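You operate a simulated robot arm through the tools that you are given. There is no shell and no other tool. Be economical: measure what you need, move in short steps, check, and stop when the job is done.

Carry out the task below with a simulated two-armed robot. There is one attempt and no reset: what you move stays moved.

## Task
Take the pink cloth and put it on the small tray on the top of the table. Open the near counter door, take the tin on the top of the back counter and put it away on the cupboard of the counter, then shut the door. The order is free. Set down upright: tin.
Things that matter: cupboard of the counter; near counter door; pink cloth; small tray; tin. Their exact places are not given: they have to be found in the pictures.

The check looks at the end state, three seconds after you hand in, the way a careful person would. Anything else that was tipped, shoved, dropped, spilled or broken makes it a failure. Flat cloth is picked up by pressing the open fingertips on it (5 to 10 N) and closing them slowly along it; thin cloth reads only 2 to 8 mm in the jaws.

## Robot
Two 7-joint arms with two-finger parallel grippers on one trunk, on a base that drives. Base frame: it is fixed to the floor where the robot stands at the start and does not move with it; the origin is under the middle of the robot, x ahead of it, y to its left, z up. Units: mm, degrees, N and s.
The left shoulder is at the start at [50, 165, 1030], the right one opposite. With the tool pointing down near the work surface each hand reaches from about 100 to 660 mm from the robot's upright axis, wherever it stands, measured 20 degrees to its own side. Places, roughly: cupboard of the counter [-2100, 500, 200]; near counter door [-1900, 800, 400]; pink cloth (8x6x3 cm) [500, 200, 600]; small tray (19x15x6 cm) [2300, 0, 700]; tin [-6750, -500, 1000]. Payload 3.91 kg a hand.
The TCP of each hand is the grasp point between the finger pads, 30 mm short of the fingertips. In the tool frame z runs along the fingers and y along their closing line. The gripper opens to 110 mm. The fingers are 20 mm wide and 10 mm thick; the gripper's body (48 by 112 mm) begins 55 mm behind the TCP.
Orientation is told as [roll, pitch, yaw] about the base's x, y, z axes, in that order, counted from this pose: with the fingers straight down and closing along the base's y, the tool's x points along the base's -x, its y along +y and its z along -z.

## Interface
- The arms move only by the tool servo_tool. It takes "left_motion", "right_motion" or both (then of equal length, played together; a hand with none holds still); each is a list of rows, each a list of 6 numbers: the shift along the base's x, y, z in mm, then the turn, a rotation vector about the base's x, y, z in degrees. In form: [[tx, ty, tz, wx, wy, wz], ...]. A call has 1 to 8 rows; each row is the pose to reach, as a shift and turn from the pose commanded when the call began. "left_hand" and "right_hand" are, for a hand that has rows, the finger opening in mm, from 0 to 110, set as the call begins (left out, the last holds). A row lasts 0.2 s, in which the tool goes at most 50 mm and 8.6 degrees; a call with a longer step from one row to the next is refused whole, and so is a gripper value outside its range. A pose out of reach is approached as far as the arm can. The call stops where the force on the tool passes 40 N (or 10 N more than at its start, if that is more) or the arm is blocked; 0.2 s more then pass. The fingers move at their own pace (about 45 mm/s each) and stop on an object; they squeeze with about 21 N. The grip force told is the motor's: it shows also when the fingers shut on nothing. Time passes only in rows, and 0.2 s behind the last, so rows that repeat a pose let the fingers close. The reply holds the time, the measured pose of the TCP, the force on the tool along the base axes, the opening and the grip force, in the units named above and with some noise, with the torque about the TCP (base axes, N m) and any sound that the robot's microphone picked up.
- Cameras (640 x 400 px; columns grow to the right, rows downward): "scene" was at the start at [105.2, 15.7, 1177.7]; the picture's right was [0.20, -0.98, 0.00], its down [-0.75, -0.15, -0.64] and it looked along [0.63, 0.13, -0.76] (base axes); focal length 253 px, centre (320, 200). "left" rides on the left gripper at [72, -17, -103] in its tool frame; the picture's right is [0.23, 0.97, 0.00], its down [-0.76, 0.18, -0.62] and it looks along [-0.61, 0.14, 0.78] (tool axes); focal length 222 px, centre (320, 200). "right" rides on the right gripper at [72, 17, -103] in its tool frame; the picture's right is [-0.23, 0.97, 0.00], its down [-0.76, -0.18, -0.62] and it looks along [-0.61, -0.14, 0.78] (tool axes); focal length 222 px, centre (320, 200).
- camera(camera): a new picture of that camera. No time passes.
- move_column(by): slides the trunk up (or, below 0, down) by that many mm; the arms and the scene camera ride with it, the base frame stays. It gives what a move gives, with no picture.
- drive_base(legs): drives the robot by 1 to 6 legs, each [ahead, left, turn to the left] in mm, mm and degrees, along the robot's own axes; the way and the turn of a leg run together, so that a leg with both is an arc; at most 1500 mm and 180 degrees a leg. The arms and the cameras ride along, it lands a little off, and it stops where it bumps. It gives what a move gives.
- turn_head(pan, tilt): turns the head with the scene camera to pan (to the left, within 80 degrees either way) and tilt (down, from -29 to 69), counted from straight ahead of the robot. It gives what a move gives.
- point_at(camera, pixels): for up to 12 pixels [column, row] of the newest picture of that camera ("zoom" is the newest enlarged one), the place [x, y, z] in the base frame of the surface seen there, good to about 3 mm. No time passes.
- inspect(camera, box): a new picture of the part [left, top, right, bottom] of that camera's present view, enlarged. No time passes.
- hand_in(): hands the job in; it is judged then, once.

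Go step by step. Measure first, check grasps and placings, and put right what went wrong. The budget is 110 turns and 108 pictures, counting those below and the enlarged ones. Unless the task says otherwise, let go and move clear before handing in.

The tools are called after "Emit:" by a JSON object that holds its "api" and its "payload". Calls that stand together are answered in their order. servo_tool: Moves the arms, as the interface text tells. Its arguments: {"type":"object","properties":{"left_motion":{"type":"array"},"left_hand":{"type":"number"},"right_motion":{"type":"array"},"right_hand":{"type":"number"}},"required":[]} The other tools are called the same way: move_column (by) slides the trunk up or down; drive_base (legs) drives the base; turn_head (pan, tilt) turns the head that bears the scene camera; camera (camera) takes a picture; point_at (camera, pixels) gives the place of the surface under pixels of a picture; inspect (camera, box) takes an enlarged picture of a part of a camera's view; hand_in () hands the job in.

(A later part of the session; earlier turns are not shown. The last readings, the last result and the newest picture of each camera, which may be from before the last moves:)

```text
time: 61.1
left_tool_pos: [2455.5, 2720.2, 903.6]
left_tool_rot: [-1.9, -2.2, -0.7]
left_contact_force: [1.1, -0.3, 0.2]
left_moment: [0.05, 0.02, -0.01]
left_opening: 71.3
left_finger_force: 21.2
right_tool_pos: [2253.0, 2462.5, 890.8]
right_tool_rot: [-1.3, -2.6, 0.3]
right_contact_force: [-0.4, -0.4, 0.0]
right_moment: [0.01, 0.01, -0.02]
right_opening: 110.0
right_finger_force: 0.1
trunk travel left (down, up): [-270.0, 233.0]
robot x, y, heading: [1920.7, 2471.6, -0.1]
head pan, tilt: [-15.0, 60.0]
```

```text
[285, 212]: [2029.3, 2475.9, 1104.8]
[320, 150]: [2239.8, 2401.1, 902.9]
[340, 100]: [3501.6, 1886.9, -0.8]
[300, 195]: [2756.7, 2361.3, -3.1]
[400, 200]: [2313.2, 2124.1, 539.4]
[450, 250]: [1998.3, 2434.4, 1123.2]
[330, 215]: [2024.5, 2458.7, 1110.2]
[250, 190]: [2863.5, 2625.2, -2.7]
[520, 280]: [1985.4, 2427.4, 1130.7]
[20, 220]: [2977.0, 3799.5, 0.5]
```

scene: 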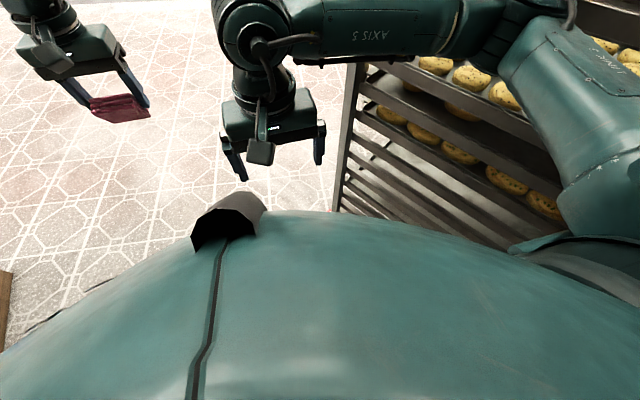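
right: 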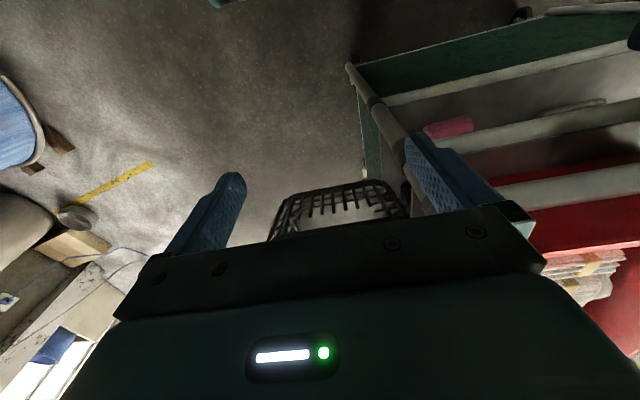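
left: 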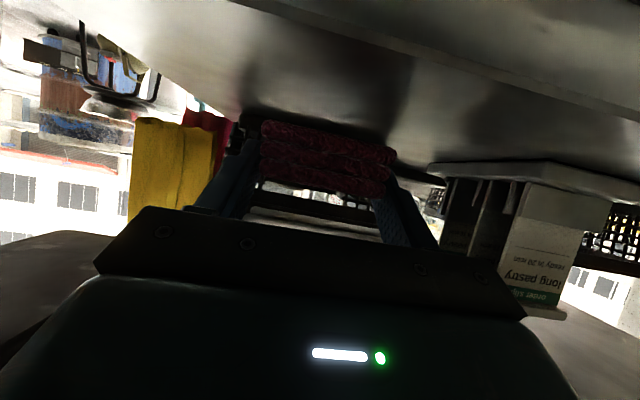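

The base seems to have caught the rack's lower corner (rack reaches y ≥2120 near x 2310). I'll back off and look at it.

Emit:
{"api": "drive_base", "payload": {"legs": [[-350, 100, 0]]}}

Emit:
{"api": "turn_head", "payload": {"pan": -10, "tilt": 40}}

Emit:
{"api": "camera", "payload": {"camera": "scene"}}

```text
time: 63.5
left_tool_pos: [2125.8, 2805.7, 891.7]
left_tool_rot: [-0.5, -0.4, -0.9]
left_contact_force: [-0.3, 0.0, -0.5]
left_moment: [0.0, 0.01, 0.0]
left_opening: 71.6
left_finger_force: 21.1
right_tool_pos: [1920.5, 2546.8, 876.7]
right_tool_rot: [0.1, -0.2, -0.2]
right_contact_force: [0.3, -0.4, 0.2]
right_moment: [0.0, 0.0, 0.0]
right_opening: 110.1
right_finger_force: 0.0
trunk travel left (down, up): [-270.0, 233.0]
robot x, y, heading: [1568.3, 2573.3, -0.4]
head pan, tilt: [-15.0, 60.0]
```

```text
time: 64.3
left_tool_pos: [2125.5, 2805.4, 891.0]
left_tool_rot: [-0.6, -0.4, -0.8]
left_contact_force: [0.0, 0.4, 0.0]
left_moment: [0.02, 0.0, 0.02]
left_opening: 71.4
left_finger_force: 20.5
right_tool_pos: [1921.0, 2545.3, 875.8]
right_tool_rot: [0.0, -0.2, -0.2]
right_contact_force: [-0.5, 0.0, -0.3]
right_moment: [-0.01, -0.02, -0.04]
right_opening: 110.0
right_finger_force: 0.1
trunk travel left (down, up): [-270.0, 233.0]
robot x, y, heading: [1570.7, 2571.2, -0.3]
head pan, tilt: [-10.0, 40.0]
```

```text
80 pictures are left
```

scene: 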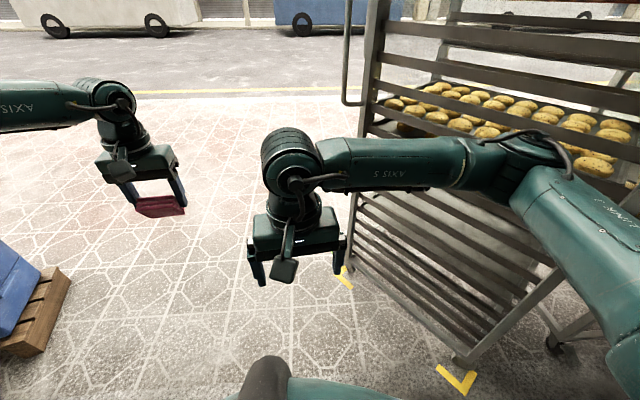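

Emit:
{"api": "point_at", "payload": {"camera": "scene", "pixels": [[460, 388], [345, 278], [455, 355], [352, 255], [372, 100], [555, 345], [30, 310], [60, 270], [5, 350], [470, 340], [348, 210]]}}

Emit:
{"api": "inspect", "payload": {"camera": "scene", "box": [320, 220, 608, 400]}}

```text
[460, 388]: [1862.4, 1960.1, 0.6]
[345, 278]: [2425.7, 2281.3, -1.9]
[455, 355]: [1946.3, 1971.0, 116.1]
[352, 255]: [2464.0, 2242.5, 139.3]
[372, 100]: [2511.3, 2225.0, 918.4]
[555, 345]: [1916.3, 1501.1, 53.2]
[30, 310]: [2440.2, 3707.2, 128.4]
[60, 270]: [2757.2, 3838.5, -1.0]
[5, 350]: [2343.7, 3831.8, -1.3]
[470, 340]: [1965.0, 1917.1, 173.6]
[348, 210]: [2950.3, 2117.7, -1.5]
```

```text
2.22 times, centred on (464, 310) of scene
```

zoom: 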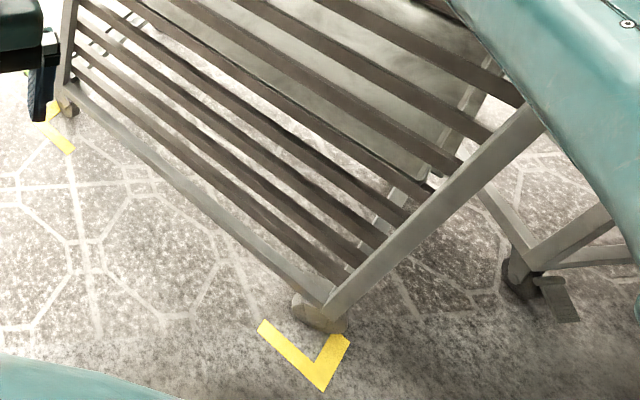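

Rack's left side runs (1946,1971)→(2464,2242) and sits parallel to its floor marks; pallet is at y >3650. I'll pass at y ≈2900, go out to x ≈3350, then turn to face back.

Emit:
{"api": "drive_base", "payload": {"legs": [[300, 100, 0], [300, 230, 0], [1200, 0, 0], [0, 0, 180]]}}

Emit:
{"api": "turn_head", "payload": {"pan": 50, "tilt": 25}}

Emit:
{"api": "camera", "payload": {"camera": "scene"}}

```text
time: 81.4
left_tool_pos: [2786.2, 2691.1, 890.5]
left_tool_rot: [-0.5, -0.3, 173.0]
left_contact_force: [-0.3, 0.6, -0.7]
left_moment: [0.02, -0.01, 0.01]
left_opening: 71.4
left_finger_force: 21.1
right_tool_pos: [3016.3, 2927.7, 876.5]
right_tool_rot: [0.1, -0.2, 173.6]
right_contact_force: [1.0, 0.0, 0.1]
right_moment: [-0.01, -0.01, 0.01]
right_opening: 110.4
right_finger_force: 0.1
trunk travel left (down, up): [-270.0, 233.0]
robot x, y, heading: [3362.2, 2865.6, 173.7]
head pan, tilt: [-10.0, 40.0]
```

```text
time: 82.7
left_tool_pos: [2785.5, 2690.5, 891.9]
left_tool_rot: [-0.7, -0.3, 173.1]
left_contact_force: [0.3, -0.9, 0.3]
left_moment: [-0.02, -0.01, 0.01]
left_opening: 71.4
left_finger_force: 20.7
right_tool_pos: [3016.8, 2927.0, 877.5]
right_tool_rot: [0.0, -0.2, 173.7]
right_contact_force: [0.5, 0.3, 0.8]
right_moment: [0.01, 0.0, -0.05]
right_opening: 110.0
right_finger_force: 0.2
trunk travel left (down, up): [-270.0, 233.0]
robot x, y, heading: [3361.5, 2862.1, 173.9]
head pan, tilt: [50.0, 25.0]
```

```text
78 pictures are left
```

scene: 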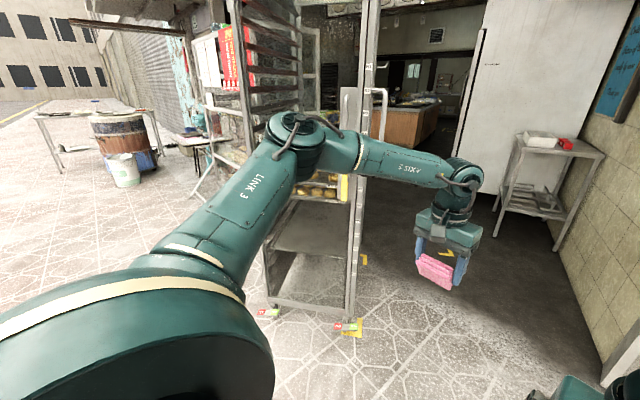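

Turned (heading ~174). I'll correct the heading, back up 200 mm for clearance, and strafe along the street side toward the table.

Emit:
{"api": "drive_base", "payload": {"legs": [[-200, 0, 6], [0, 1300, 0], [0, 1250, 0]]}}

Emit:
{"api": "turn_head", "payload": {"pan": 5, "tilt": 30}}

Emit:
{"api": "camera", "payload": {"camera": "scene"}}

```text
time: 106.1
left_tool_pos: [3014.7, 84.2, 891.5]
left_tool_rot: [-0.6, -0.3, -180.0]
left_contact_force: [1.2, 0.4, 0.2]
left_moment: [0.02, -0.02, -0.02]
left_opening: 71.4
left_finger_force: 20.6
right_tool_pos: [3214.8, 345.7, 876.4]
right_tool_rot: [0.0, -0.2, -179.4]
right_contact_force: [0.8, -0.3, -0.4]
right_moment: [0.01, 0.01, -0.03]
right_opening: 109.9
right_finger_force: 0.1
trunk travel left (down, up): [-270.0, 233.0]
robot x, y, heading: [3567.7, 328.7, -179.4]
head pan, tilt: [50.0, 25.0]
```

```text
time: 107.2
left_tool_pos: [3013.5, 85.8, 892.1]
left_tool_rot: [-0.6, -0.3, -180.0]
left_contact_force: [0.6, 0.2, -1.1]
left_moment: [0.02, 0.03, -0.02]
left_opening: 71.5
left_finger_force: 20.6
right_tool_pos: [3214.7, 346.7, 876.3]
right_tool_rot: [0.0, -0.3, -179.3]
right_contact_force: [0.3, -0.4, 1.2]
right_moment: [0.0, -0.01, -0.04]
right_opening: 110.2
right_finger_force: 0.1
trunk travel left (down, up): [-270.0, 233.0]
robot x, y, heading: [3568.2, 322.8, -179.5]
head pan, tilt: [5.0, 30.0]
```

```text
77 pictures are left
```

scene: 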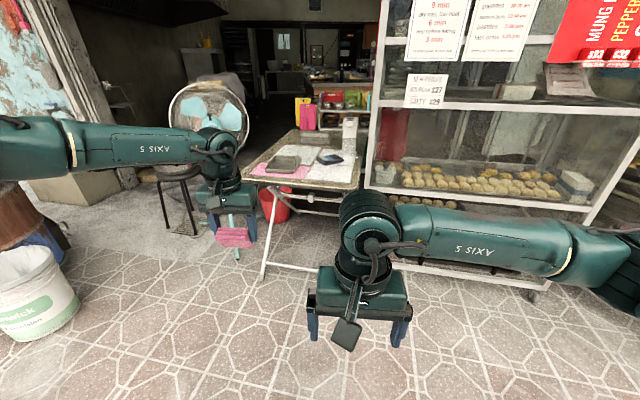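

The tray shows at (283,163) on the pink mat. I'll enlarge and measure it, the table edge and neighbours.

Emit:
{"api": "inspect", "payload": {"camera": "scene", "box": [225, 110, 385, 210]}}

Emit:
{"api": "point_at", "payload": {"camera": "zoom", "pixels": [[172, 200], [205, 237], [262, 240], [215, 180], [300, 182], [240, 205], [250, 225], [90, 260], [520, 300], [200, 170], [430, 180], [500, 120]]}}

Emit:
{"api": "point_at", "payload": {"camera": "scene", "pixels": [[250, 178], [360, 195], [300, 185], [264, 278], [375, 100], [385, 190], [30, 330], [210, 90], [180, 230]]}}

```text
4.00 times, centred on (305, 160) of scene
```

zoom: 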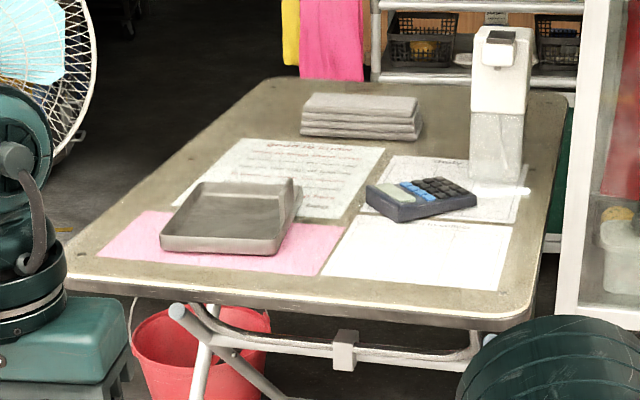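

```text
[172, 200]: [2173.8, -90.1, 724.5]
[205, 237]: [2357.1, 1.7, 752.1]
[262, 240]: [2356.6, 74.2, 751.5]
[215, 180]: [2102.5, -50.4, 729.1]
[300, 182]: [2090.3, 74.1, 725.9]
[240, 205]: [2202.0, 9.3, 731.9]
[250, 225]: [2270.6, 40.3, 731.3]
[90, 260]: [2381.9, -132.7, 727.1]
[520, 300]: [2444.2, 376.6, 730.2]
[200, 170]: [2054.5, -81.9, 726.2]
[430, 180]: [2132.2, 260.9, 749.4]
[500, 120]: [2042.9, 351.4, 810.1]
```

```text
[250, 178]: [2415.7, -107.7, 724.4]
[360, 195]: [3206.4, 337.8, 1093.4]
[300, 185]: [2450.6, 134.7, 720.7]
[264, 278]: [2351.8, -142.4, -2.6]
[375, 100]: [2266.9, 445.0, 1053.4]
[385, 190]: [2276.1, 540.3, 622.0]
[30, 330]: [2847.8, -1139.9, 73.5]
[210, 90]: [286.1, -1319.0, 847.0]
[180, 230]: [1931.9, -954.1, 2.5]
```

Tray inner floor z ~731, x 2170–2360, y −60…75. I'll lower the trunk here in free space, tilt the left hand forward 50° (so the cloth is nearly flat), and lift the right hand clear.

Emit:
{"api": "move_column", "payload": {"by": -110}}

Emit:
{"api": "servo_tool", "payload": {"left_motion": [[0, 0, 10, 0, 7, 0], [0, 0, 20, 0, 14, 0], [-5, 0, 30, 0, 21, 0], [-10, 0, 40, 0, 28, 0], [-15, 0, 50, 0, 35, 0], [-20, 0, 50, 0, 42, 0], [-25, 0, 50, 0, 50, 0], [-25, 0, 50, 0, 50, 0]], "right_motion": [[0, 0, 15, 0, 0, 0], [0, 0, 30, 0, 0, 0], [0, 0, 45, 0, 0, 0], [0, 0, 60, 0, 0, 0], [0, 0, 75, 0, 0, 0], [0, 0, 90, 0, 0, 0], [0, 0, 100, 0, 0, 0], [0, 0, 100, 0, 0, 0]]}}

Emit:
{"api": "camera", "payload": {"camera": "scene"}}

Emit:
{"api": "camera", "payload": {"camera": "left"}}

```text
time: 108.7
left_tool_pos: [3014.9, 85.2, 782.2]
left_tool_rot: [-0.7, -0.3, -180.1]
left_contact_force: [-0.6, -0.2, -0.4]
left_moment: [0.02, 0.01, -0.02]
left_opening: 71.6
left_finger_force: 20.7
right_tool_pos: [3215.0, 347.9, 767.9]
right_tool_rot: [0.0, -0.3, -179.4]
right_contact_force: [0.5, 0.2, -0.1]
right_moment: [0.01, -0.02, 0.0]
right_opening: 110.2
right_finger_force: 0.1
trunk travel left (down, up): [-160.0, 343.0]
robot x, y, heading: [3566.3, 326.8, -179.6]
head pan, tilt: [5.0, 30.0]
```

```text
time: 110.5
left_tool_pos: [2990.8, 85.2, 832.1]
left_tool_rot: [-0.6, -50.3, -179.9]
left_contact_force: [-0.1, 0.2, -1.0]
left_moment: [0.03, -0.01, -0.03]
left_opening: 71.4
left_finger_force: 21.0
right_tool_pos: [3215.6, 345.2, 866.0]
right_tool_rot: [0.1, -0.2, -179.4]
right_contact_force: [-0.4, 0.6, -0.4]
right_moment: [0.01, 0.01, 0.01]
right_opening: 109.9
right_finger_force: 0.0
trunk travel left (down, up): [-160.0, 343.0]
robot x, y, heading: [3565.3, 325.9, -179.5]
head pan, tilt: [5.0, 30.0]
```

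```text
75 pictures are left
```

scene: 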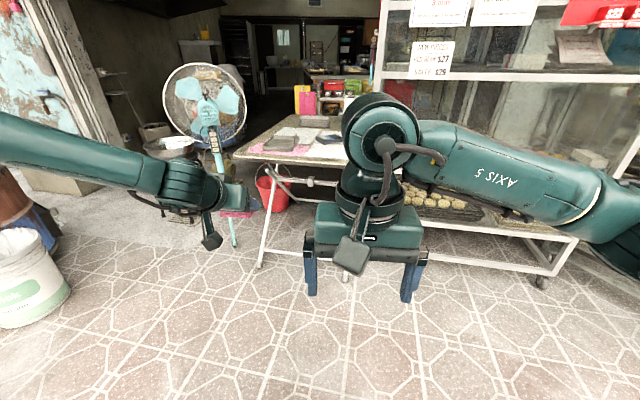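

```text
74 pictures are left
```

left: 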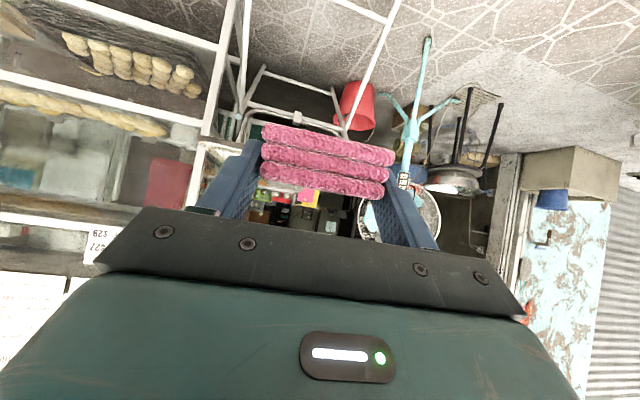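

Tilt reached (−50°), cloth firmly held and nearly flat. Drive toward the tray in two stages, first 600 mm.

Emit:
{"api": "drive_base", "payload": {"legs": [[600, 77, 0]]}}

Emit:
{"api": "turn_head", "payload": {"pan": 15, "tilt": 45}}

Emit:
{"api": "camera", "payload": {"camera": "scene"}}

```text
time: 113.9
left_tool_pos: [2391.9, 3.8, 830.8]
left_tool_rot: [-0.6, -50.3, 180.1]
left_contact_force: [0.1, -0.1, -1.3]
left_moment: [-0.01, 0.01, 0.05]
left_opening: 71.3
left_finger_force: 20.9
right_tool_pos: [2616.5, 264.0, 866.7]
right_tool_rot: [0.0, -0.3, -179.6]
right_contact_force: [0.4, 0.2, -0.2]
right_moment: [-0.04, 0.02, -0.01]
right_opening: 110.3
right_finger_force: 0.0
trunk travel left (down, up): [-160.0, 343.0]
robot x, y, heading: [2969.1, 247.5, -179.6]
head pan, tilt: [5.0, 30.0]
```

```text
time: 114.7
left_tool_pos: [2391.4, 4.4, 831.6]
left_tool_rot: [-0.5, -50.3, 179.9]
left_contact_force: [-0.5, 0.6, -0.9]
left_moment: [0.03, -0.02, -0.02]
left_opening: 71.6
left_finger_force: 21.2
right_tool_pos: [2616.2, 265.4, 867.1]
right_tool_rot: [0.0, -0.3, -179.5]
right_contact_force: [0.3, 0.0, 0.3]
right_moment: [-0.01, -0.01, -0.01]
right_opening: 110.1
right_finger_force: 0.1
trunk travel left (down, up): [-160.0, 343.0]
robot x, y, heading: [2969.7, 243.7, -179.7]
head pan, tilt: [15.0, 45.0]
```

```text
73 pictures are left
```

scene: 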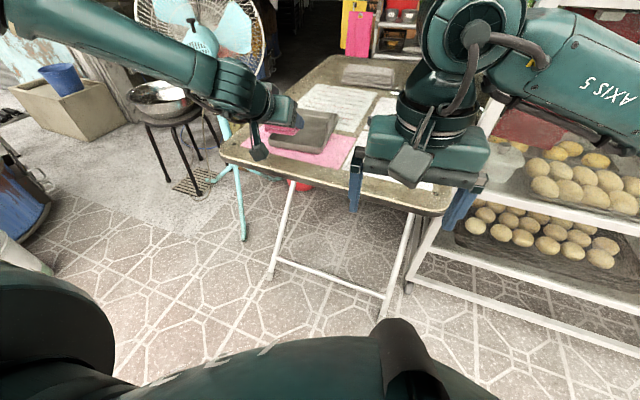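

I'll measure the tray again from close by.

Emit:
{"api": "inspect", "payload": {"camera": "scene", "box": [230, 80, 390, 180]}}

Emit:
{"api": "point_at", "payload": {"camera": "zoom", "pixels": [[300, 130], [420, 125], [430, 145], [370, 160], [380, 290], [340, 290], [400, 200], [260, 270], [395, 235], [350, 220], [300, 225], [405, 170]]}}

```text
4.00 times, centred on (310, 130) of scene
```

zoom: 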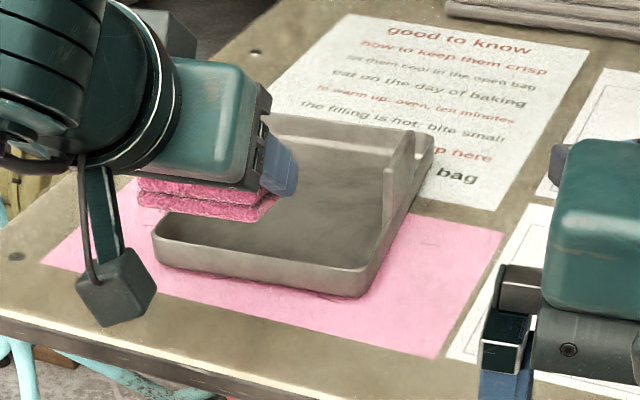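

```text
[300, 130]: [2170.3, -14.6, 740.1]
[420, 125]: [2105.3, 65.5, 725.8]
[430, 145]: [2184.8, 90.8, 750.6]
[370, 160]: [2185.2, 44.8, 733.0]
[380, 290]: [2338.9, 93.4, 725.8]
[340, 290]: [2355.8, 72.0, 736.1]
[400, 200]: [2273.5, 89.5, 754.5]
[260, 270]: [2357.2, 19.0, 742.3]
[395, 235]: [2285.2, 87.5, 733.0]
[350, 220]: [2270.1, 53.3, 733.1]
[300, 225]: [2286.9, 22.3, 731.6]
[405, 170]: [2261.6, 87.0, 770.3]
```

Tray centre ≈ (2262, 13), with a taller wall at y 88. Drive the last 121 mm and shift 8 mm right.

Emit:
{"api": "drive_base", "payload": {"legs": [[121, -8, 0]]}}

Emit:
{"api": "camera", "payload": {"camera": "left"}}

Emit:
{"api": "inspect", "payload": {"camera": "scene", "box": [190, 60, 390, 185]}}

```text
time: 115.9
left_tool_pos: [2267.2, 11.4, 832.2]
left_tool_rot: [-0.7, -50.3, 179.8]
left_contact_force: [-0.3, 0.2, -0.7]
left_moment: [-0.01, 0.03, -0.02]
left_opening: 71.5
left_finger_force: 21.4
right_tool_pos: [2493.0, 272.6, 865.5]
right_tool_rot: [0.0, -0.2, -179.5]
right_contact_force: [-0.5, -0.9, -0.6]
right_moment: [-0.01, 0.01, 0.0]
right_opening: 109.8
right_finger_force: 0.0
trunk travel left (down, up): [-160.0, 343.0]
robot x, y, heading: [2843.0, 250.5, -179.4]
head pan, tilt: [15.0, 45.0]
```

```text
71 pictures are left
```

left: 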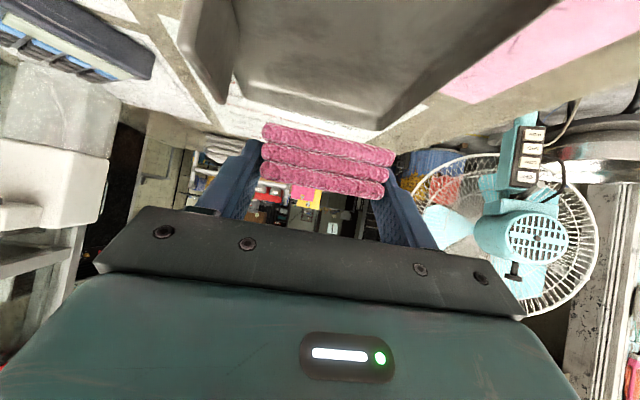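

```text
3.20 times, centred on (290, 122) of scene
```

zoom: 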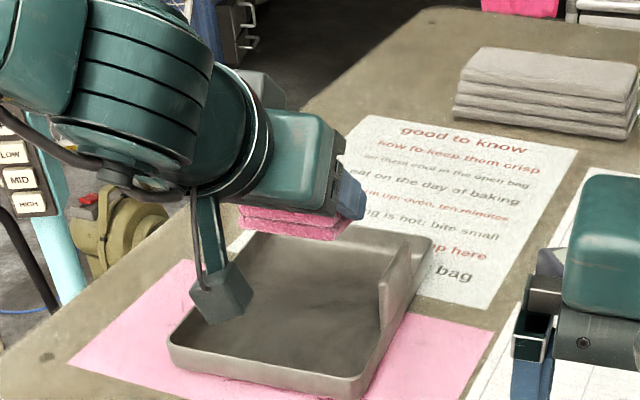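

Emit:
{"api": "point_at", "payload": {"camera": "left", "pixels": [[325, 130], [325, 150], [270, 135], [385, 155], [350, 118], [200, 80], [235, 130], [400, 105]]}}

Emit:
{"api": "point_at", "payload": {"camera": "zoom", "pixels": [[225, 318], [245, 222], [330, 235], [360, 215], [210, 290]]}}

```text
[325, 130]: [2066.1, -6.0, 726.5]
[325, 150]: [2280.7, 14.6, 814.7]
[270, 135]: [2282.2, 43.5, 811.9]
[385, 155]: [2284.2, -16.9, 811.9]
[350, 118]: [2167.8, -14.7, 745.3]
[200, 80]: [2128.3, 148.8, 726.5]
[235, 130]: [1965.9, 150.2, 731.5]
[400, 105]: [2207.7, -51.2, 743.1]
```

```text
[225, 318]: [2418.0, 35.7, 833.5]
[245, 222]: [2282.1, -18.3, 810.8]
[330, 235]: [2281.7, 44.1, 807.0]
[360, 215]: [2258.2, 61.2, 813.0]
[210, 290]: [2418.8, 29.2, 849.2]
```

Cloth spans x ~2230–2282, y −18…44, well inside the tray. Lowering 55 mm.

Emit:
{"api": "servo_tool", "payload": {"left_motion": [[0, 0, -12, 0, 0, 0], [0, 0, -25, 0, 0, 0], [0, 0, -38, 0, 0, 0], [0, 0, -48, 0, 0, 0], [0, 0, -55, 0, 0, 0], [0, 0, -55, 0, 0, 0]]}}

Emit:
{"api": "camera", "payload": {"camera": "left"}}

Emit:
{"api": "inspect", "payload": {"camera": "scene", "box": [190, 60, 390, 185]}}

```text
time: 117.3
left_tool_pos: [2266.1, 12.7, 776.6]
left_tool_rot: [-0.7, -50.2, 179.9]
left_contact_force: [-0.7, -0.8, -0.5]
left_moment: [-0.03, -0.02, 0.01]
left_opening: 71.9
left_finger_force: 21.0
right_tool_pos: [2492.7, 272.3, 867.1]
right_tool_rot: [0.0, -0.2, -179.5]
right_contact_force: [-0.1, -0.2, -1.1]
right_moment: [-0.02, 0.03, 0.02]
right_opening: 110.0
right_finger_force: 0.1
trunk travel left (down, up): [-160.0, 343.0]
robot x, y, heading: [2848.8, 251.7, -179.8]
head pan, tilt: [15.0, 45.0]
```

```text
69 pictures are left
```

left: 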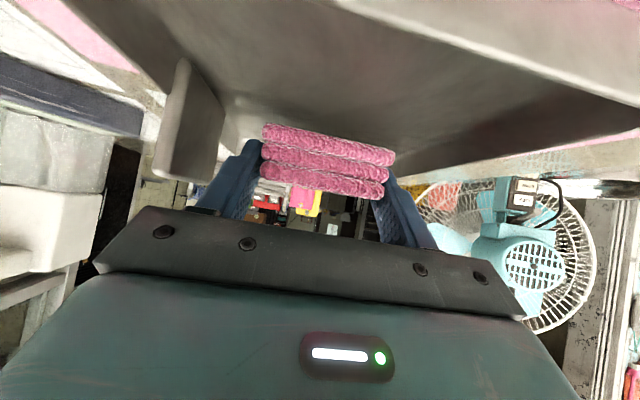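

```text
3.20 times, centred on (290, 122) of scene
```

zoom: 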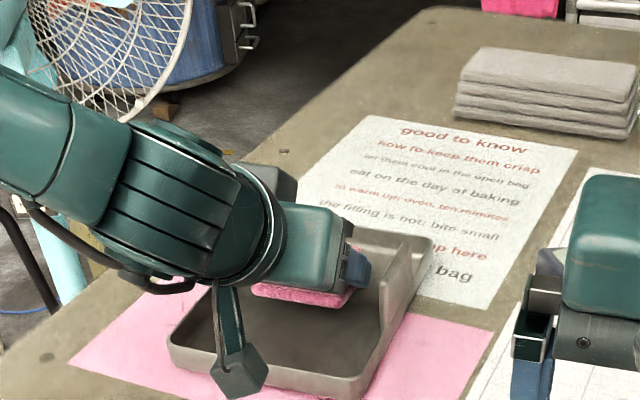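

Still clear. Feel down a few more millimetres until contact.

Emit:
{"api": "servo_tool", "payload": {"left_motion": [[0, 0, -3, 0, 0, 0], [0, 0, -6, 0, 0, 0], [0, 0, -8, 0, 0, 0], [0, 0, -10, 0, 0, 0], [0, 0, -10, 0, 0, 0]]}}

```text
time: 118.5
left_tool_pos: [2267.5, 12.1, 769.5]
left_tool_rot: [-0.6, -50.7, 179.8]
left_contact_force: [0.1, -0.9, 14.2]
left_moment: [-0.3, 0.56, 0.01]
left_opening: 71.3
left_finger_force: 21.3
right_tool_pos: [2494.2, 272.5, 866.8]
right_tool_rot: [0.0, -0.2, -179.5]
right_contact_force: [-0.2, 0.3, 0.2]
right_moment: [-0.02, 0.01, -0.01]
right_opening: 110.1
right_finger_force: 0.1
trunk travel left (down, up): [-160.0, 343.0]
robot x, y, heading: [2845.9, 251.1, -179.7]
head pan, tilt: [15.0, 45.0]
```

Contact at 14 N with the tray floor. Ease up 3 mm, open to 92, then retreat up and back.

Emit:
{"api": "servo_tool", "payload": {"left_motion": [[0, 0, 3, 0, 0, 0], [0, 0, 3, 0, 0, 0], [0, 0, 3, 0, 0, 0], [0, 0, 3, 0, 0, 0]], "left_hand": 92}}

Emit:
{"api": "servo_tool", "payload": {"left_motion": [[3, 0, 8, 0, 0, 0], [8, 0, 20, 0, 0, 0], [14, 0, 35, 0, 0, 0], [20, 0, 50, 0, 0, 0], [25, 0, 65, 0, 0, 0], [25, 0, 80, 0, 0, 0]]}}

Emit:
{"api": "camera", "payload": {"camera": "left"}}

Emit:
{"api": "inspect", "payload": {"camera": "scene", "box": [190, 60, 390, 185]}}

```text
time: 119.5
left_tool_pos: [2268.0, 11.2, 769.3]
left_tool_rot: [-0.6, -50.4, 179.9]
left_contact_force: [-0.1, 0.2, 0.6]
left_moment: [0.01, -0.02, 0.01]
left_opening: 92.2
left_finger_force: 0.1
right_tool_pos: [2492.8, 271.9, 868.3]
right_tool_rot: [0.0, -0.2, -179.5]
right_contact_force: [0.4, 0.6, -0.4]
right_moment: [-0.01, 0.02, 0.03]
right_opening: 109.9
right_finger_force: 0.0
trunk travel left (down, up): [-160.0, 343.0]
robot x, y, heading: [2842.8, 252.1, -179.8]
head pan, tilt: [15.0, 45.0]
```

```text
time: 120.9
left_tool_pos: [2291.8, 12.3, 851.0]
left_tool_rot: [-0.6, -50.3, 179.9]
left_contact_force: [0.4, -0.1, 0.4]
left_moment: [0.0, 0.0, 0.0]
left_opening: 91.8
left_finger_force: 0.1
right_tool_pos: [2494.3, 271.9, 867.5]
right_tool_rot: [0.1, -0.2, -179.5]
right_contact_force: [0.1, 0.5, 1.0]
right_moment: [0.01, -0.01, 0.01]
right_opening: 109.6
right_finger_force: 0.2
trunk travel left (down, up): [-160.0, 343.0]
robot x, y, heading: [2849.5, 252.1, -179.8]
head pan, tilt: [15.0, 45.0]
```

```text
67 pictures are left
```

left: 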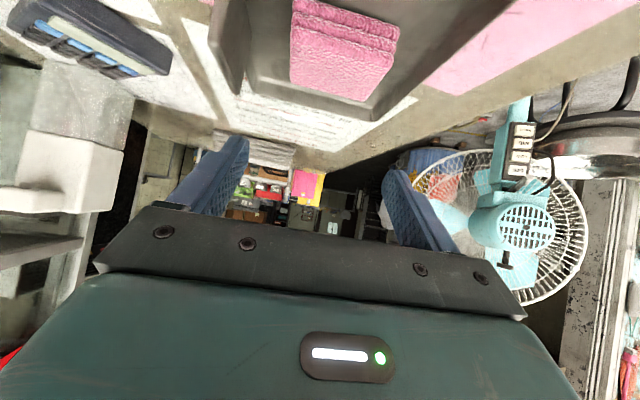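

```text
3.20 times, centred on (290, 122) of scene
```

zoom: 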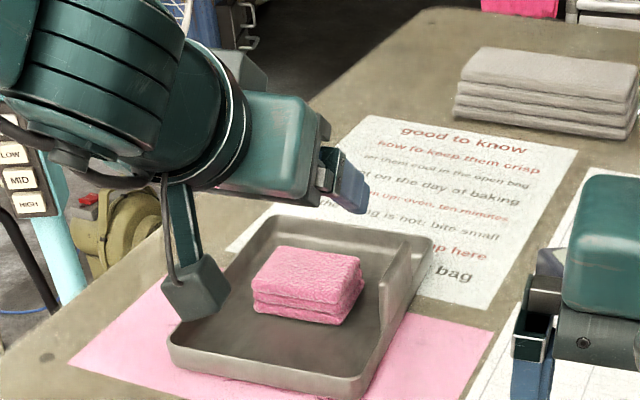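

The cloth lies flat and neat inside the tray. I'll back away and retrace the route, reversing the legs, toward the counter.

Emit:
{"api": "drive_base", "payload": {"legs": [[-720, 0, 0], [0, -1300, 0], [0, -1330, 0]]}}

Emit:
{"api": "move_column", "payload": {"by": 110}}

Emit:
{"api": "turn_head", "payload": {"pan": 10, "tilt": 25}}

Emit:
{"api": "camera", "payload": {"camera": "scene"}}

```text
time: 147.4
left_tool_pos: [2972.7, 2595.3, 850.9]
left_tool_rot: [-0.5, -50.4, -178.0]
left_contact_force: [-0.1, 0.3, -0.1]
left_moment: [0.02, -0.05, 0.01]
left_opening: 92.0
left_finger_force: 0.1
right_tool_pos: [3165.0, 2862.9, 866.0]
right_tool_rot: [0.0, -0.2, -177.3]
right_contact_force: [-0.3, 0.6, -0.2]
right_moment: [-0.01, 0.03, 0.02]
right_opening: 109.8
right_finger_force: 0.0
trunk travel left (down, up): [-160.0, 343.0]
robot x, y, heading: [3522.8, 2855.6, -177.5]
head pan, tilt: [15.0, 45.0]
```

```text
time: 148.8
left_tool_pos: [2974.2, 2594.7, 960.8]
left_tool_rot: [-0.6, -50.3, -178.0]
left_contact_force: [0.7, -0.8, 0.0]
left_moment: [-0.02, 0.01, 0.0]
left_opening: 92.0
left_finger_force: 0.0
right_tool_pos: [3164.7, 2863.8, 976.8]
right_tool_rot: [0.0, -0.2, -177.5]
right_contact_force: [-0.2, 0.3, 0.2]
right_moment: [-0.02, 0.03, 0.03]
right_opening: 110.2
right_finger_force: 0.0
trunk travel left (down, up): [-270.0, 233.0]
robot x, y, heading: [3518.7, 2858.5, -177.6]
head pan, tilt: [15.0, 45.0]
```

```text
time: 149.6
left_tool_pos: [2972.5, 2595.5, 959.6]
left_tool_rot: [-0.6, -50.4, -178.0]
left_contact_force: [-0.9, 0.4, 0.7]
left_moment: [0.0, -0.02, -0.01]
left_opening: 92.1
left_finger_force: 0.1
right_tool_pos: [3166.5, 2863.4, 975.7]
right_tool_rot: [0.0, -0.2, -177.4]
right_contact_force: [1.0, -0.3, -0.2]
right_moment: [0.0, 0.05, 0.0]
right_opening: 110.0
right_finger_force: 0.0
trunk travel left (down, up): [-270.0, 233.0]
robot x, y, heading: [3519.9, 2852.7, -177.3]
head pan, tilt: [10.0, 25.0]
```

```text
65 pictures are left
```

scene: 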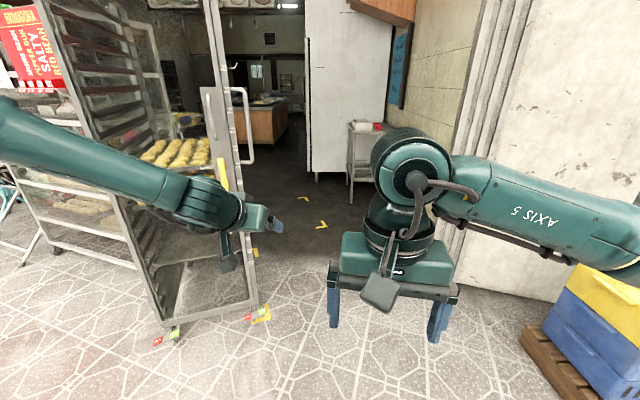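

I need the wall corner and arm extents to thread the passage facing inward.

Emit:
{"api": "point_at", "payload": {"camera": "scene", "pixels": [[470, 225], [480, 100], [520, 160], [600, 250], [635, 225], [400, 100], [375, 180], [244, 95], [240, 150], [322, 224], [315, 180], [20, 130]]}}

```text
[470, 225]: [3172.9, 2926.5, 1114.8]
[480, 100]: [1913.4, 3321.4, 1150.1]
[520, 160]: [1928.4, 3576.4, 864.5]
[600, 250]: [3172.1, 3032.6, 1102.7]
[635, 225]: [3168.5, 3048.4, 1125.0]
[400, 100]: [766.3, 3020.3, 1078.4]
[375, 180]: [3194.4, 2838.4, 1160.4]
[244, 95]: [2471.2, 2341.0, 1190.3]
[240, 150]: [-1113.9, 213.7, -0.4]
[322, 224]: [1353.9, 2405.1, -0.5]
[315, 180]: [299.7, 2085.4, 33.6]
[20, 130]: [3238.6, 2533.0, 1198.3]
```

The passage is tight with elbows leading, so I'll turn around and retrace exactly backward, arms trailing, as I came.

Emit:
{"api": "drive_base", "payload": {"legs": [[0, 0, 177.5]]}}

```text
time: 157.5
left_tool_pos: [4047.5, 3145.9, 960.9]
left_tool_rot: [-0.6, -50.3, 5.3]
left_contact_force: [-0.6, 0.1, 0.1]
left_moment: [0.0, -0.01, 0.05]
left_opening: 92.1
left_finger_force: 0.1
right_tool_pos: [3870.5, 2867.4, 975.8]
right_tool_rot: [0.0, -0.3, 5.9]
right_contact_force: [0.7, -0.8, 1.0]
right_moment: [-0.02, -0.02, -0.01]
right_opening: 109.9
right_finger_force: 0.0
trunk travel left (down, up): [-270.0, 233.0]
robot x, y, heading: [3518.0, 2852.3, 5.7]
head pan, tilt: [10.0, 25.0]
```

Emit:
{"api": "drive_base", "payload": {"legs": [[0, 0, -5.7], [-700, 40, 0]]}}

```text
time: 162.0
left_tool_pos: [3346.2, 3134.2, 959.5]
left_tool_rot: [-0.6, -50.2, 0.0]
left_contact_force: [0.6, 0.4, -0.4]
left_moment: [0.01, -0.01, 0.03]
left_opening: 92.2
left_finger_force: 0.2
right_tool_pos: [3144.1, 2872.5, 976.7]
right_tool_rot: [0.0, -0.2, 0.6]
right_contact_force: [-0.5, -1.0, -0.1]
right_moment: [0.03, -0.01, 0.02]
right_opening: 110.0
right_finger_force: 0.1
trunk travel left (down, up): [-270.0, 233.0]
robot x, y, heading: [2790.6, 2892.8, 0.7]
head pan, tilt: [10.0, 25.0]
```

Heading ~0 at (2790,2893). Retracing the rest in reverse.

Emit:
{"api": "drive_base", "payload": {"legs": [[-620, 5, -0.7], [-300, -230, 0], [-300, -110, 0]]}}

```text
time: 169.4
left_tool_pos: [2147.3, 2795.5, 960.8]
left_tool_rot: [-0.6, -50.3, -0.9]
left_contact_force: [-0.7, -0.3, -0.7]
left_moment: [-0.03, 0.01, 0.0]
left_opening: 91.7
left_finger_force: 0.1
right_tool_pos: [1941.7, 2540.4, 976.2]
right_tool_rot: [0.1, -0.2, -0.2]
right_contact_force: [-0.2, -0.3, 1.0]
right_moment: [0.01, -0.04, 0.0]
right_opening: 110.2
right_finger_force: 0.0
trunk travel left (down, up): [-270.0, 233.0]
robot x, y, heading: [1589.4, 2566.1, -0.4]
head pan, tilt: [10.0, 25.0]
```

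Emit:
{"api": "drive_base", "payload": {"legs": [[-790, -1066, 0.4], [-470, -280, 0], [-900, -500, 0]]}}

Emit:
{"api": "turn_head", "payload": {"pan": 80, "tilt": 15}}

Emit:
{"api": "camera", "payload": {"camera": "scene"}}

```text
time: 186.6
left_tool_pos: [2.2, 971.4, 960.1]
left_tool_rot: [-0.6, -50.3, -0.6]
left_contact_force: [0.1, 0.0, -0.1]
left_moment: [0.02, -0.01, -0.03]
left_opening: 92.0
left_finger_force: 0.0
right_tool_pos: [-202.2, 713.7, 976.2]
right_tool_rot: [0.0, -0.2, -0.2]
right_contact_force: [0.4, -0.3, -0.3]
right_moment: [0.01, 0.04, -0.05]
right_opening: 109.8
right_finger_force: 0.1
trunk travel left (down, up): [-270.0, 233.0]
robot x, y, heading: [-551.4, 735.6, -0.4]
head pan, tilt: [10.0, 25.0]
```

```text
time: 188.0
left_tool_pos: [2.4, 971.7, 961.0]
left_tool_rot: [-0.6, -50.3, -0.7]
left_contact_force: [0.0, -0.1, 0.7]
left_moment: [0.01, 0.0, 0.02]
left_opening: 91.8
left_finger_force: 0.1
right_tool_pos: [-202.5, 711.6, 976.5]
right_tool_rot: [-0.1, -0.2, -0.1]
right_contact_force: [0.7, 0.0, 0.0]
right_moment: [0.01, 0.0, 0.01]
right_opening: 110.1
right_finger_force: 0.2
trunk travel left (down, up): [-270.0, 233.0]
robot x, y, heading: [-550.9, 736.1, -0.2]
head pan, tilt: [80.0, 15.0]
```

```text
64 pictures are left
```

scene: 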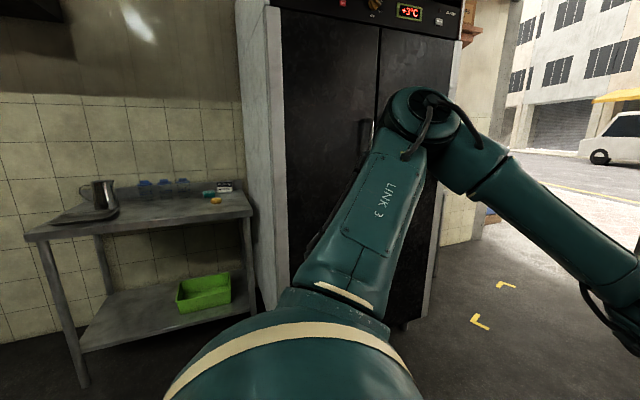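

The area around is free enough for a turn. Turn 180° to face the counter.

Emit:
{"api": "drive_base", "payload": {"legs": [[0, -250, 0], [0, 0, 178]]}}

Emit:
{"api": "turn_head", "payload": {"pan": 0, "tilt": 20}}

Emit:
{"api": "camera", "payload": {"camera": "scene"}}

```text
time: 198.0
left_tool_pos: [-1123.2, 284.4, 959.9]
left_tool_rot: [-0.6, -50.3, 176.4]
left_contact_force: [0.1, 0.5, 0.2]
left_moment: [0.03, 0.01, -0.02]
left_opening: 92.0
left_finger_force: 0.1
right_tool_pos: [-905.0, 532.6, 977.1]
right_tool_rot: [0.1, -0.2, 177.0]
right_contact_force: [-0.4, -0.4, 0.5]
right_moment: [-0.02, 0.03, 0.01]
right_opening: 110.0
right_finger_force: 0.1
trunk travel left (down, up): [-270.0, 233.0]
robot x, y, heading: [-556.3, 488.3, 176.9]
head pan, tilt: [80.0, 15.0]
```

```text
time: 199.5
left_tool_pos: [-1123.8, 285.8, 961.0]
left_tool_rot: [-0.7, -50.3, 176.4]
left_contact_force: [0.2, -0.1, -0.5]
left_moment: [-0.05, 0.01, 0.0]
left_opening: 91.9
left_finger_force: 0.0
right_tool_pos: [-904.5, 533.3, 977.2]
right_tool_rot: [0.0, -0.1, 176.9]
right_contact_force: [-0.1, 0.2, -0.1]
right_moment: [0.01, -0.02, 0.02]
right_opening: 109.8
right_finger_force: 0.0
trunk travel left (down, up): [-270.0, 233.0]
robot x, y, heading: [-555.9, 491.8, 176.9]
head pan, tilt: [0.0, 20.0]
```

```text
63 pictures are left
```

scene: 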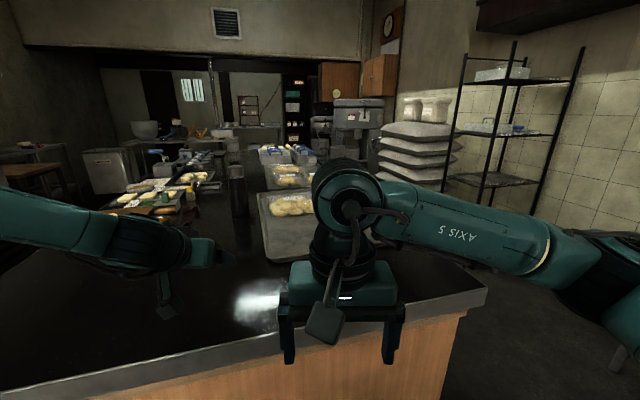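

A big counter is just ahead. Measure its edges and what lies to the right.

Emit:
{"api": "point_at", "payload": {"camera": "scene", "pixels": [[487, 288], [470, 312], [420, 300], [100, 385], [280, 250], [262, 195], [420, 380], [460, 175], [530, 210], [400, 150], [480, 390], [360, 100]]}}

Emit:
{"api": "turn_head", "payload": {"pan": -40, "tilt": 30}}

Emit:
{"api": "camera", "payload": {"camera": "scene"}}

Emit:
{"api": "turn_head", "payload": {"pan": 45, "tilt": 20}}

Emit:
{"api": "camera", "payload": {"camera": "scene"}}

```text
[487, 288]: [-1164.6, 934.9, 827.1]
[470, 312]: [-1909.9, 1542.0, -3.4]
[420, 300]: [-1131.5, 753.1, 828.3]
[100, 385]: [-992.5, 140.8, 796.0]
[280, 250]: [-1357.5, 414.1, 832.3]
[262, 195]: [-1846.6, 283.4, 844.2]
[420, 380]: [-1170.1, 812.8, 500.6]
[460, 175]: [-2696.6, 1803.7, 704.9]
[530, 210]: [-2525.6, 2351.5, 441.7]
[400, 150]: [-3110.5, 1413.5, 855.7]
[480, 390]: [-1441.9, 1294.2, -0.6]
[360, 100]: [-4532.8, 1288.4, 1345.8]
```

```text
time: 200.6
left_tool_pos: [-1122.4, 284.1, 959.7]
left_tool_rot: [-0.5, -50.4, 176.4]
left_contact_force: [-0.6, -0.5, 0.1]
left_moment: [0.02, -0.02, 0.01]
left_opening: 92.0
left_finger_force: 0.1
right_tool_pos: [-904.7, 532.1, 976.3]
right_tool_rot: [0.0, -0.2, 177.0]
right_contact_force: [-0.4, 0.4, -0.1]
right_moment: [-0.01, -0.01, -0.04]
right_opening: 110.0
right_finger_force: 0.1
trunk travel left (down, up): [-270.0, 233.0]
robot x, y, heading: [-555.7, 489.9, 177.3]
head pan, tilt: [-40.0, 30.0]
```

```text
62 pictures are left
```

scene: 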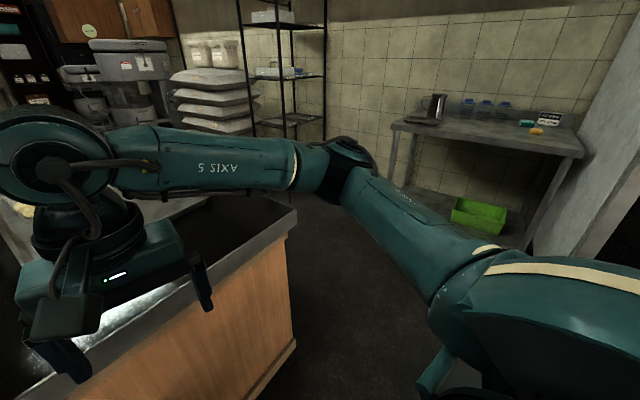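

```text
time: 202.2
left_tool_pos: [-1123.3, 284.6, 959.4]
left_tool_rot: [-0.6, -50.3, 176.4]
left_contact_force: [-0.1, 0.3, 0.0]
left_moment: [0.0, 0.0, 0.03]
left_opening: 91.9
left_finger_force: 0.1
right_tool_pos: [-905.0, 531.9, 976.7]
right_tool_rot: [-0.1, -0.3, 177.1]
right_contact_force: [0.4, -0.2, 0.3]
right_moment: [0.0, -0.02, -0.03]
right_opening: 110.1
right_finger_force: 0.0
trunk travel left (down, up): [-270.0, 233.0]
robot x, y, heading: [-556.1, 489.1, 177.0]
head pan, tilt: [45.0, 20.0]
```

```text
61 pictures are left
```

scene: 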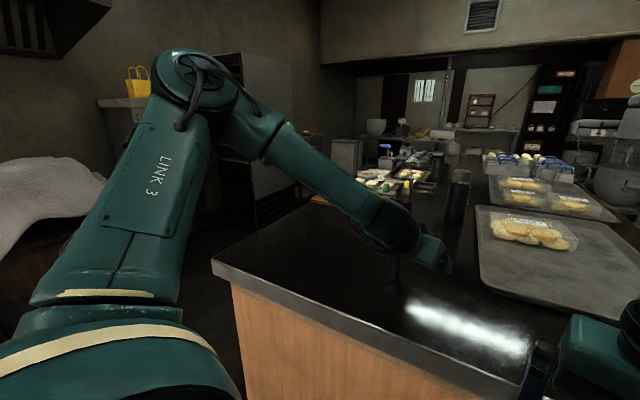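

The counter's right-front corner is (−1165,935); its right side (with the near door) runs along the aisle between it and the steel table/sacks. I'll move to the aisle mouth and look along it.

Emit:
{"api": "drive_base", "payload": {"legs": [[100, -850, 3]]}}

Emit:
{"api": "turn_head", "payload": {"pan": 10, "tilt": 30}}

Emit:
{"api": "camera", "payload": {"camera": "scene"}}

```text
time: 210.1
left_tool_pos: [-1182.7, 1121.4, 959.9]
left_tool_rot: [-0.7, -50.3, 178.8]
left_contact_force: [0.3, -0.6, 0.1]
left_moment: [0.0, -0.02, 0.01]
left_opening: 91.9
left_finger_force: 0.0
right_tool_pos: [-975.6, 1377.2, 975.8]
right_tool_rot: [0.0, -0.2, 179.4]
right_contact_force: [0.3, -0.1, 0.2]
right_moment: [-0.04, 0.01, -0.02]
right_opening: 109.8
right_finger_force: 0.1
trunk travel left (down, up): [-270.0, 233.0]
robot x, y, heading: [-629.5, 1350.7, 179.3]
head pan, tilt: [45.0, 20.0]
```

```text
time: 211.1
left_tool_pos: [-1183.9, 1120.7, 960.7]
left_tool_rot: [-0.6, -50.3, 178.7]
left_contact_force: [-0.6, 0.0, 0.5]
left_moment: [0.0, 0.0, 0.02]
left_opening: 92.0
left_finger_force: 0.2
right_tool_pos: [-977.1, 1377.4, 975.4]
right_tool_rot: [0.0, -0.2, 179.4]
right_contact_force: [0.1, 0.5, -0.5]
right_moment: [-0.01, -0.03, 0.0]
right_opening: 109.9
right_finger_force: 0.0
trunk travel left (down, up): [-270.0, 233.0]
robot x, y, heading: [-626.7, 1351.1, 179.3]
head pan, tilt: [10.0, 30.0]
```

```text
60 pictures are left
```

scene: 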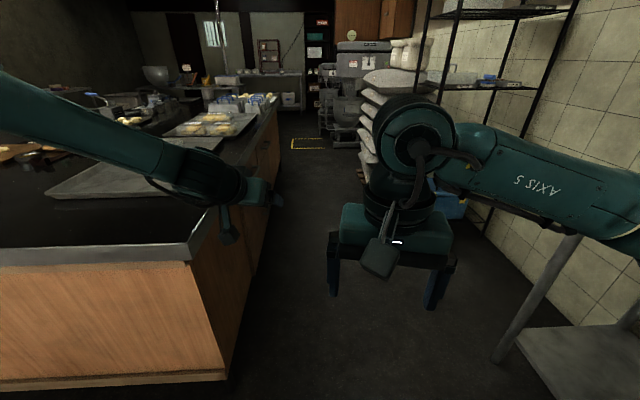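

Emit:
{"api": "inspect", "payload": {"camera": "scene", "box": [180, 70, 420, 220]}}

Emit:
{"api": "point_at", "payload": {"camera": "scene", "pixels": [[228, 372], [250, 320], [275, 185], [270, 115], [285, 140], [505, 350], [365, 150], [360, 185], [330, 140], [480, 230], [420, 80], [300, 150]]}}

```text
2.67 times, centred on (300, 145) of scene
```

zoom: 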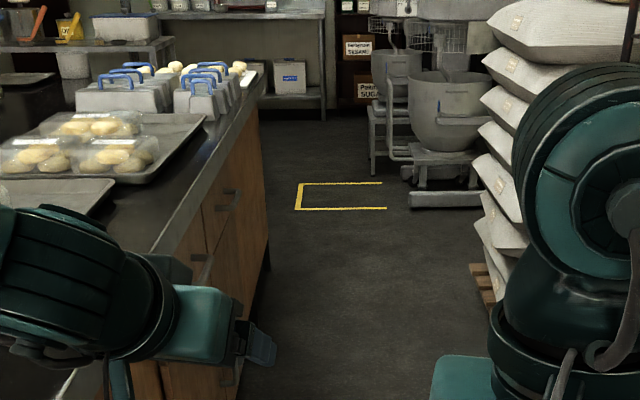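

```text
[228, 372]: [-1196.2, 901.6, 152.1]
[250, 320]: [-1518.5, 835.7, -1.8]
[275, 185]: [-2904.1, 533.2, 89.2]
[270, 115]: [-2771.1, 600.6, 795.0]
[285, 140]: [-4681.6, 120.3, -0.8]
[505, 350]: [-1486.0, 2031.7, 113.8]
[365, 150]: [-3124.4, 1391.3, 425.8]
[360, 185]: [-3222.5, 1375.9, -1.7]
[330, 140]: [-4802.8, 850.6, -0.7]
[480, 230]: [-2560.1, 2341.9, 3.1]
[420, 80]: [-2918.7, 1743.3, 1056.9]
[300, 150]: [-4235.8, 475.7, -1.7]
```

The counter's side runs at ~12° to x with an ~880 mm aisle. I'll raise the trunk for arm clearance, align with the aisle and drive up to where the door handles can be seen.

Emit:
{"api": "move_column", "payload": {"by": 150}}

Emit:
{"api": "drive_base", "payload": {"legs": [[0, 0, 13], [200, -120, 0], [550, 0, 0]]}}

Emit:
{"api": "turn_head", "payload": {"pan": 45, "tilt": 45}}

Emit:
{"api": "camera", "payload": {"camera": "scene"}}

```text
time: 212.8
left_tool_pos: [-1184.1, 1121.8, 1111.0]
left_tool_rot: [-0.6, -50.3, 178.9]
left_contact_force: [-0.7, 0.1, -0.4]
left_moment: [-0.02, 0.0, -0.01]
left_opening: 92.1
left_finger_force: 0.0
right_tool_pos: [-976.8, 1379.0, 1126.0]
right_tool_rot: [0.0, -0.2, 179.5]
right_contact_force: [-0.1, 0.2, 0.8]
right_moment: [0.0, -0.01, 0.02]
right_opening: 110.0
right_finger_force: 0.1
trunk travel left (down, up): [-420.0, 83.0]
robot x, y, heading: [-626.0, 1348.8, 179.1]
head pan, tilt: [10.0, 30.0]
```

```text
time: 218.2
left_tool_pos: [-1882.7, 969.7, 1110.1]
left_tool_rot: [-0.5, -50.2, -168.5]
left_contact_force: [0.2, 0.1, -1.3]
left_moment: [-0.03, 0.02, -0.02]
left_opening: 92.0
left_finger_force: 0.0
right_tool_pos: [-1736.8, 1265.2, 1126.6]
right_tool_rot: [0.0, -0.3, -167.7]
right_contact_force: [-0.1, 0.2, 0.2]
right_moment: [-0.01, -0.04, -0.04]
right_opening: 109.9
right_finger_force: 0.2
trunk travel left (down, up): [-420.0, 83.0]
robot x, y, heading: [-1388.3, 1319.9, -167.9]
head pan, tilt: [10.0, 30.0]
```

```text
time: 219.2
left_tool_pos: [-1882.5, 969.3, 1109.8]
left_tool_rot: [-0.6, -50.3, -168.4]
left_contact_force: [0.2, 0.8, -0.3]
left_moment: [-0.04, 0.02, 0.0]
left_opening: 92.1
left_finger_force: 0.0
right_tool_pos: [-1738.3, 1265.7, 1126.4]
right_tool_rot: [0.0, -0.2, -167.8]
right_contact_force: [-0.8, -0.2, -0.4]
right_moment: [-0.03, -0.04, -0.04]
right_opening: 110.1
right_finger_force: 0.1
trunk travel left (down, up): [-420.0, 83.0]
robot x, y, heading: [-1387.7, 1315.1, -168.0]
head pan, tilt: [45.0, 45.0]
```

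```text
58 pictures are left
```

scene: 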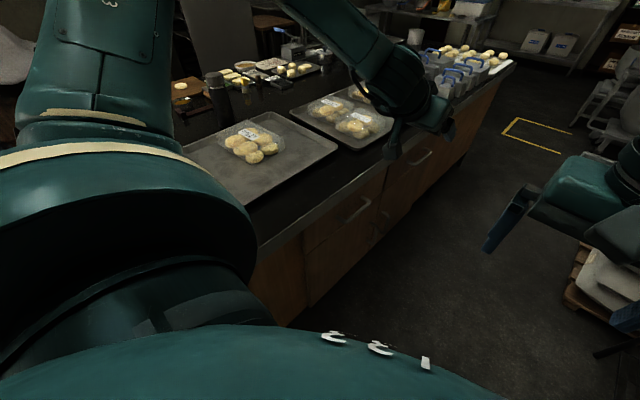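

Emit:
{"api": "inspect", "payload": {"camera": "scene", "box": [240, 100, 480, 250]}}

Emit:
{"api": "point_at", "payload": {"camera": "zoom", "pixels": [[315, 283], [340, 265], [355, 255], [480, 155], [505, 140], [365, 300], [180, 400], [165, 360], [380, 320], [395, 200], [600, 50]]}}

```text
2.67 times, centred on (360, 175) of scene
```

zoom: 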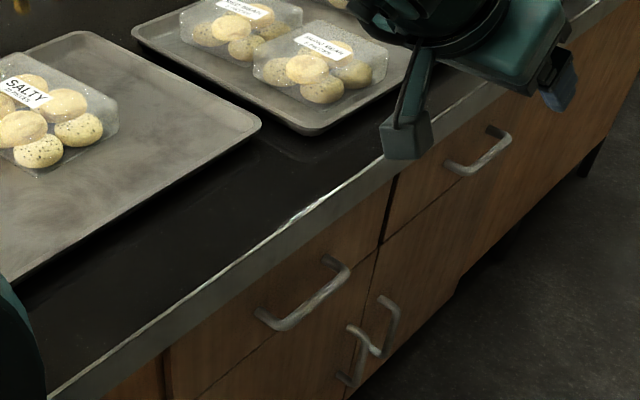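

```text
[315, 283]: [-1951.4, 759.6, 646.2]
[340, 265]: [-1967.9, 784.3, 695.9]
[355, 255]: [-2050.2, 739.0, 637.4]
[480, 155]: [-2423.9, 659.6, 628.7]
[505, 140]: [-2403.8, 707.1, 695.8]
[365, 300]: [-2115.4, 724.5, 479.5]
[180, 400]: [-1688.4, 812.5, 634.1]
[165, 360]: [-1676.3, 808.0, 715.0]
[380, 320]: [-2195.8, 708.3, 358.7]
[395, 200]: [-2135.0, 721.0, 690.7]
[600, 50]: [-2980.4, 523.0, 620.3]
```

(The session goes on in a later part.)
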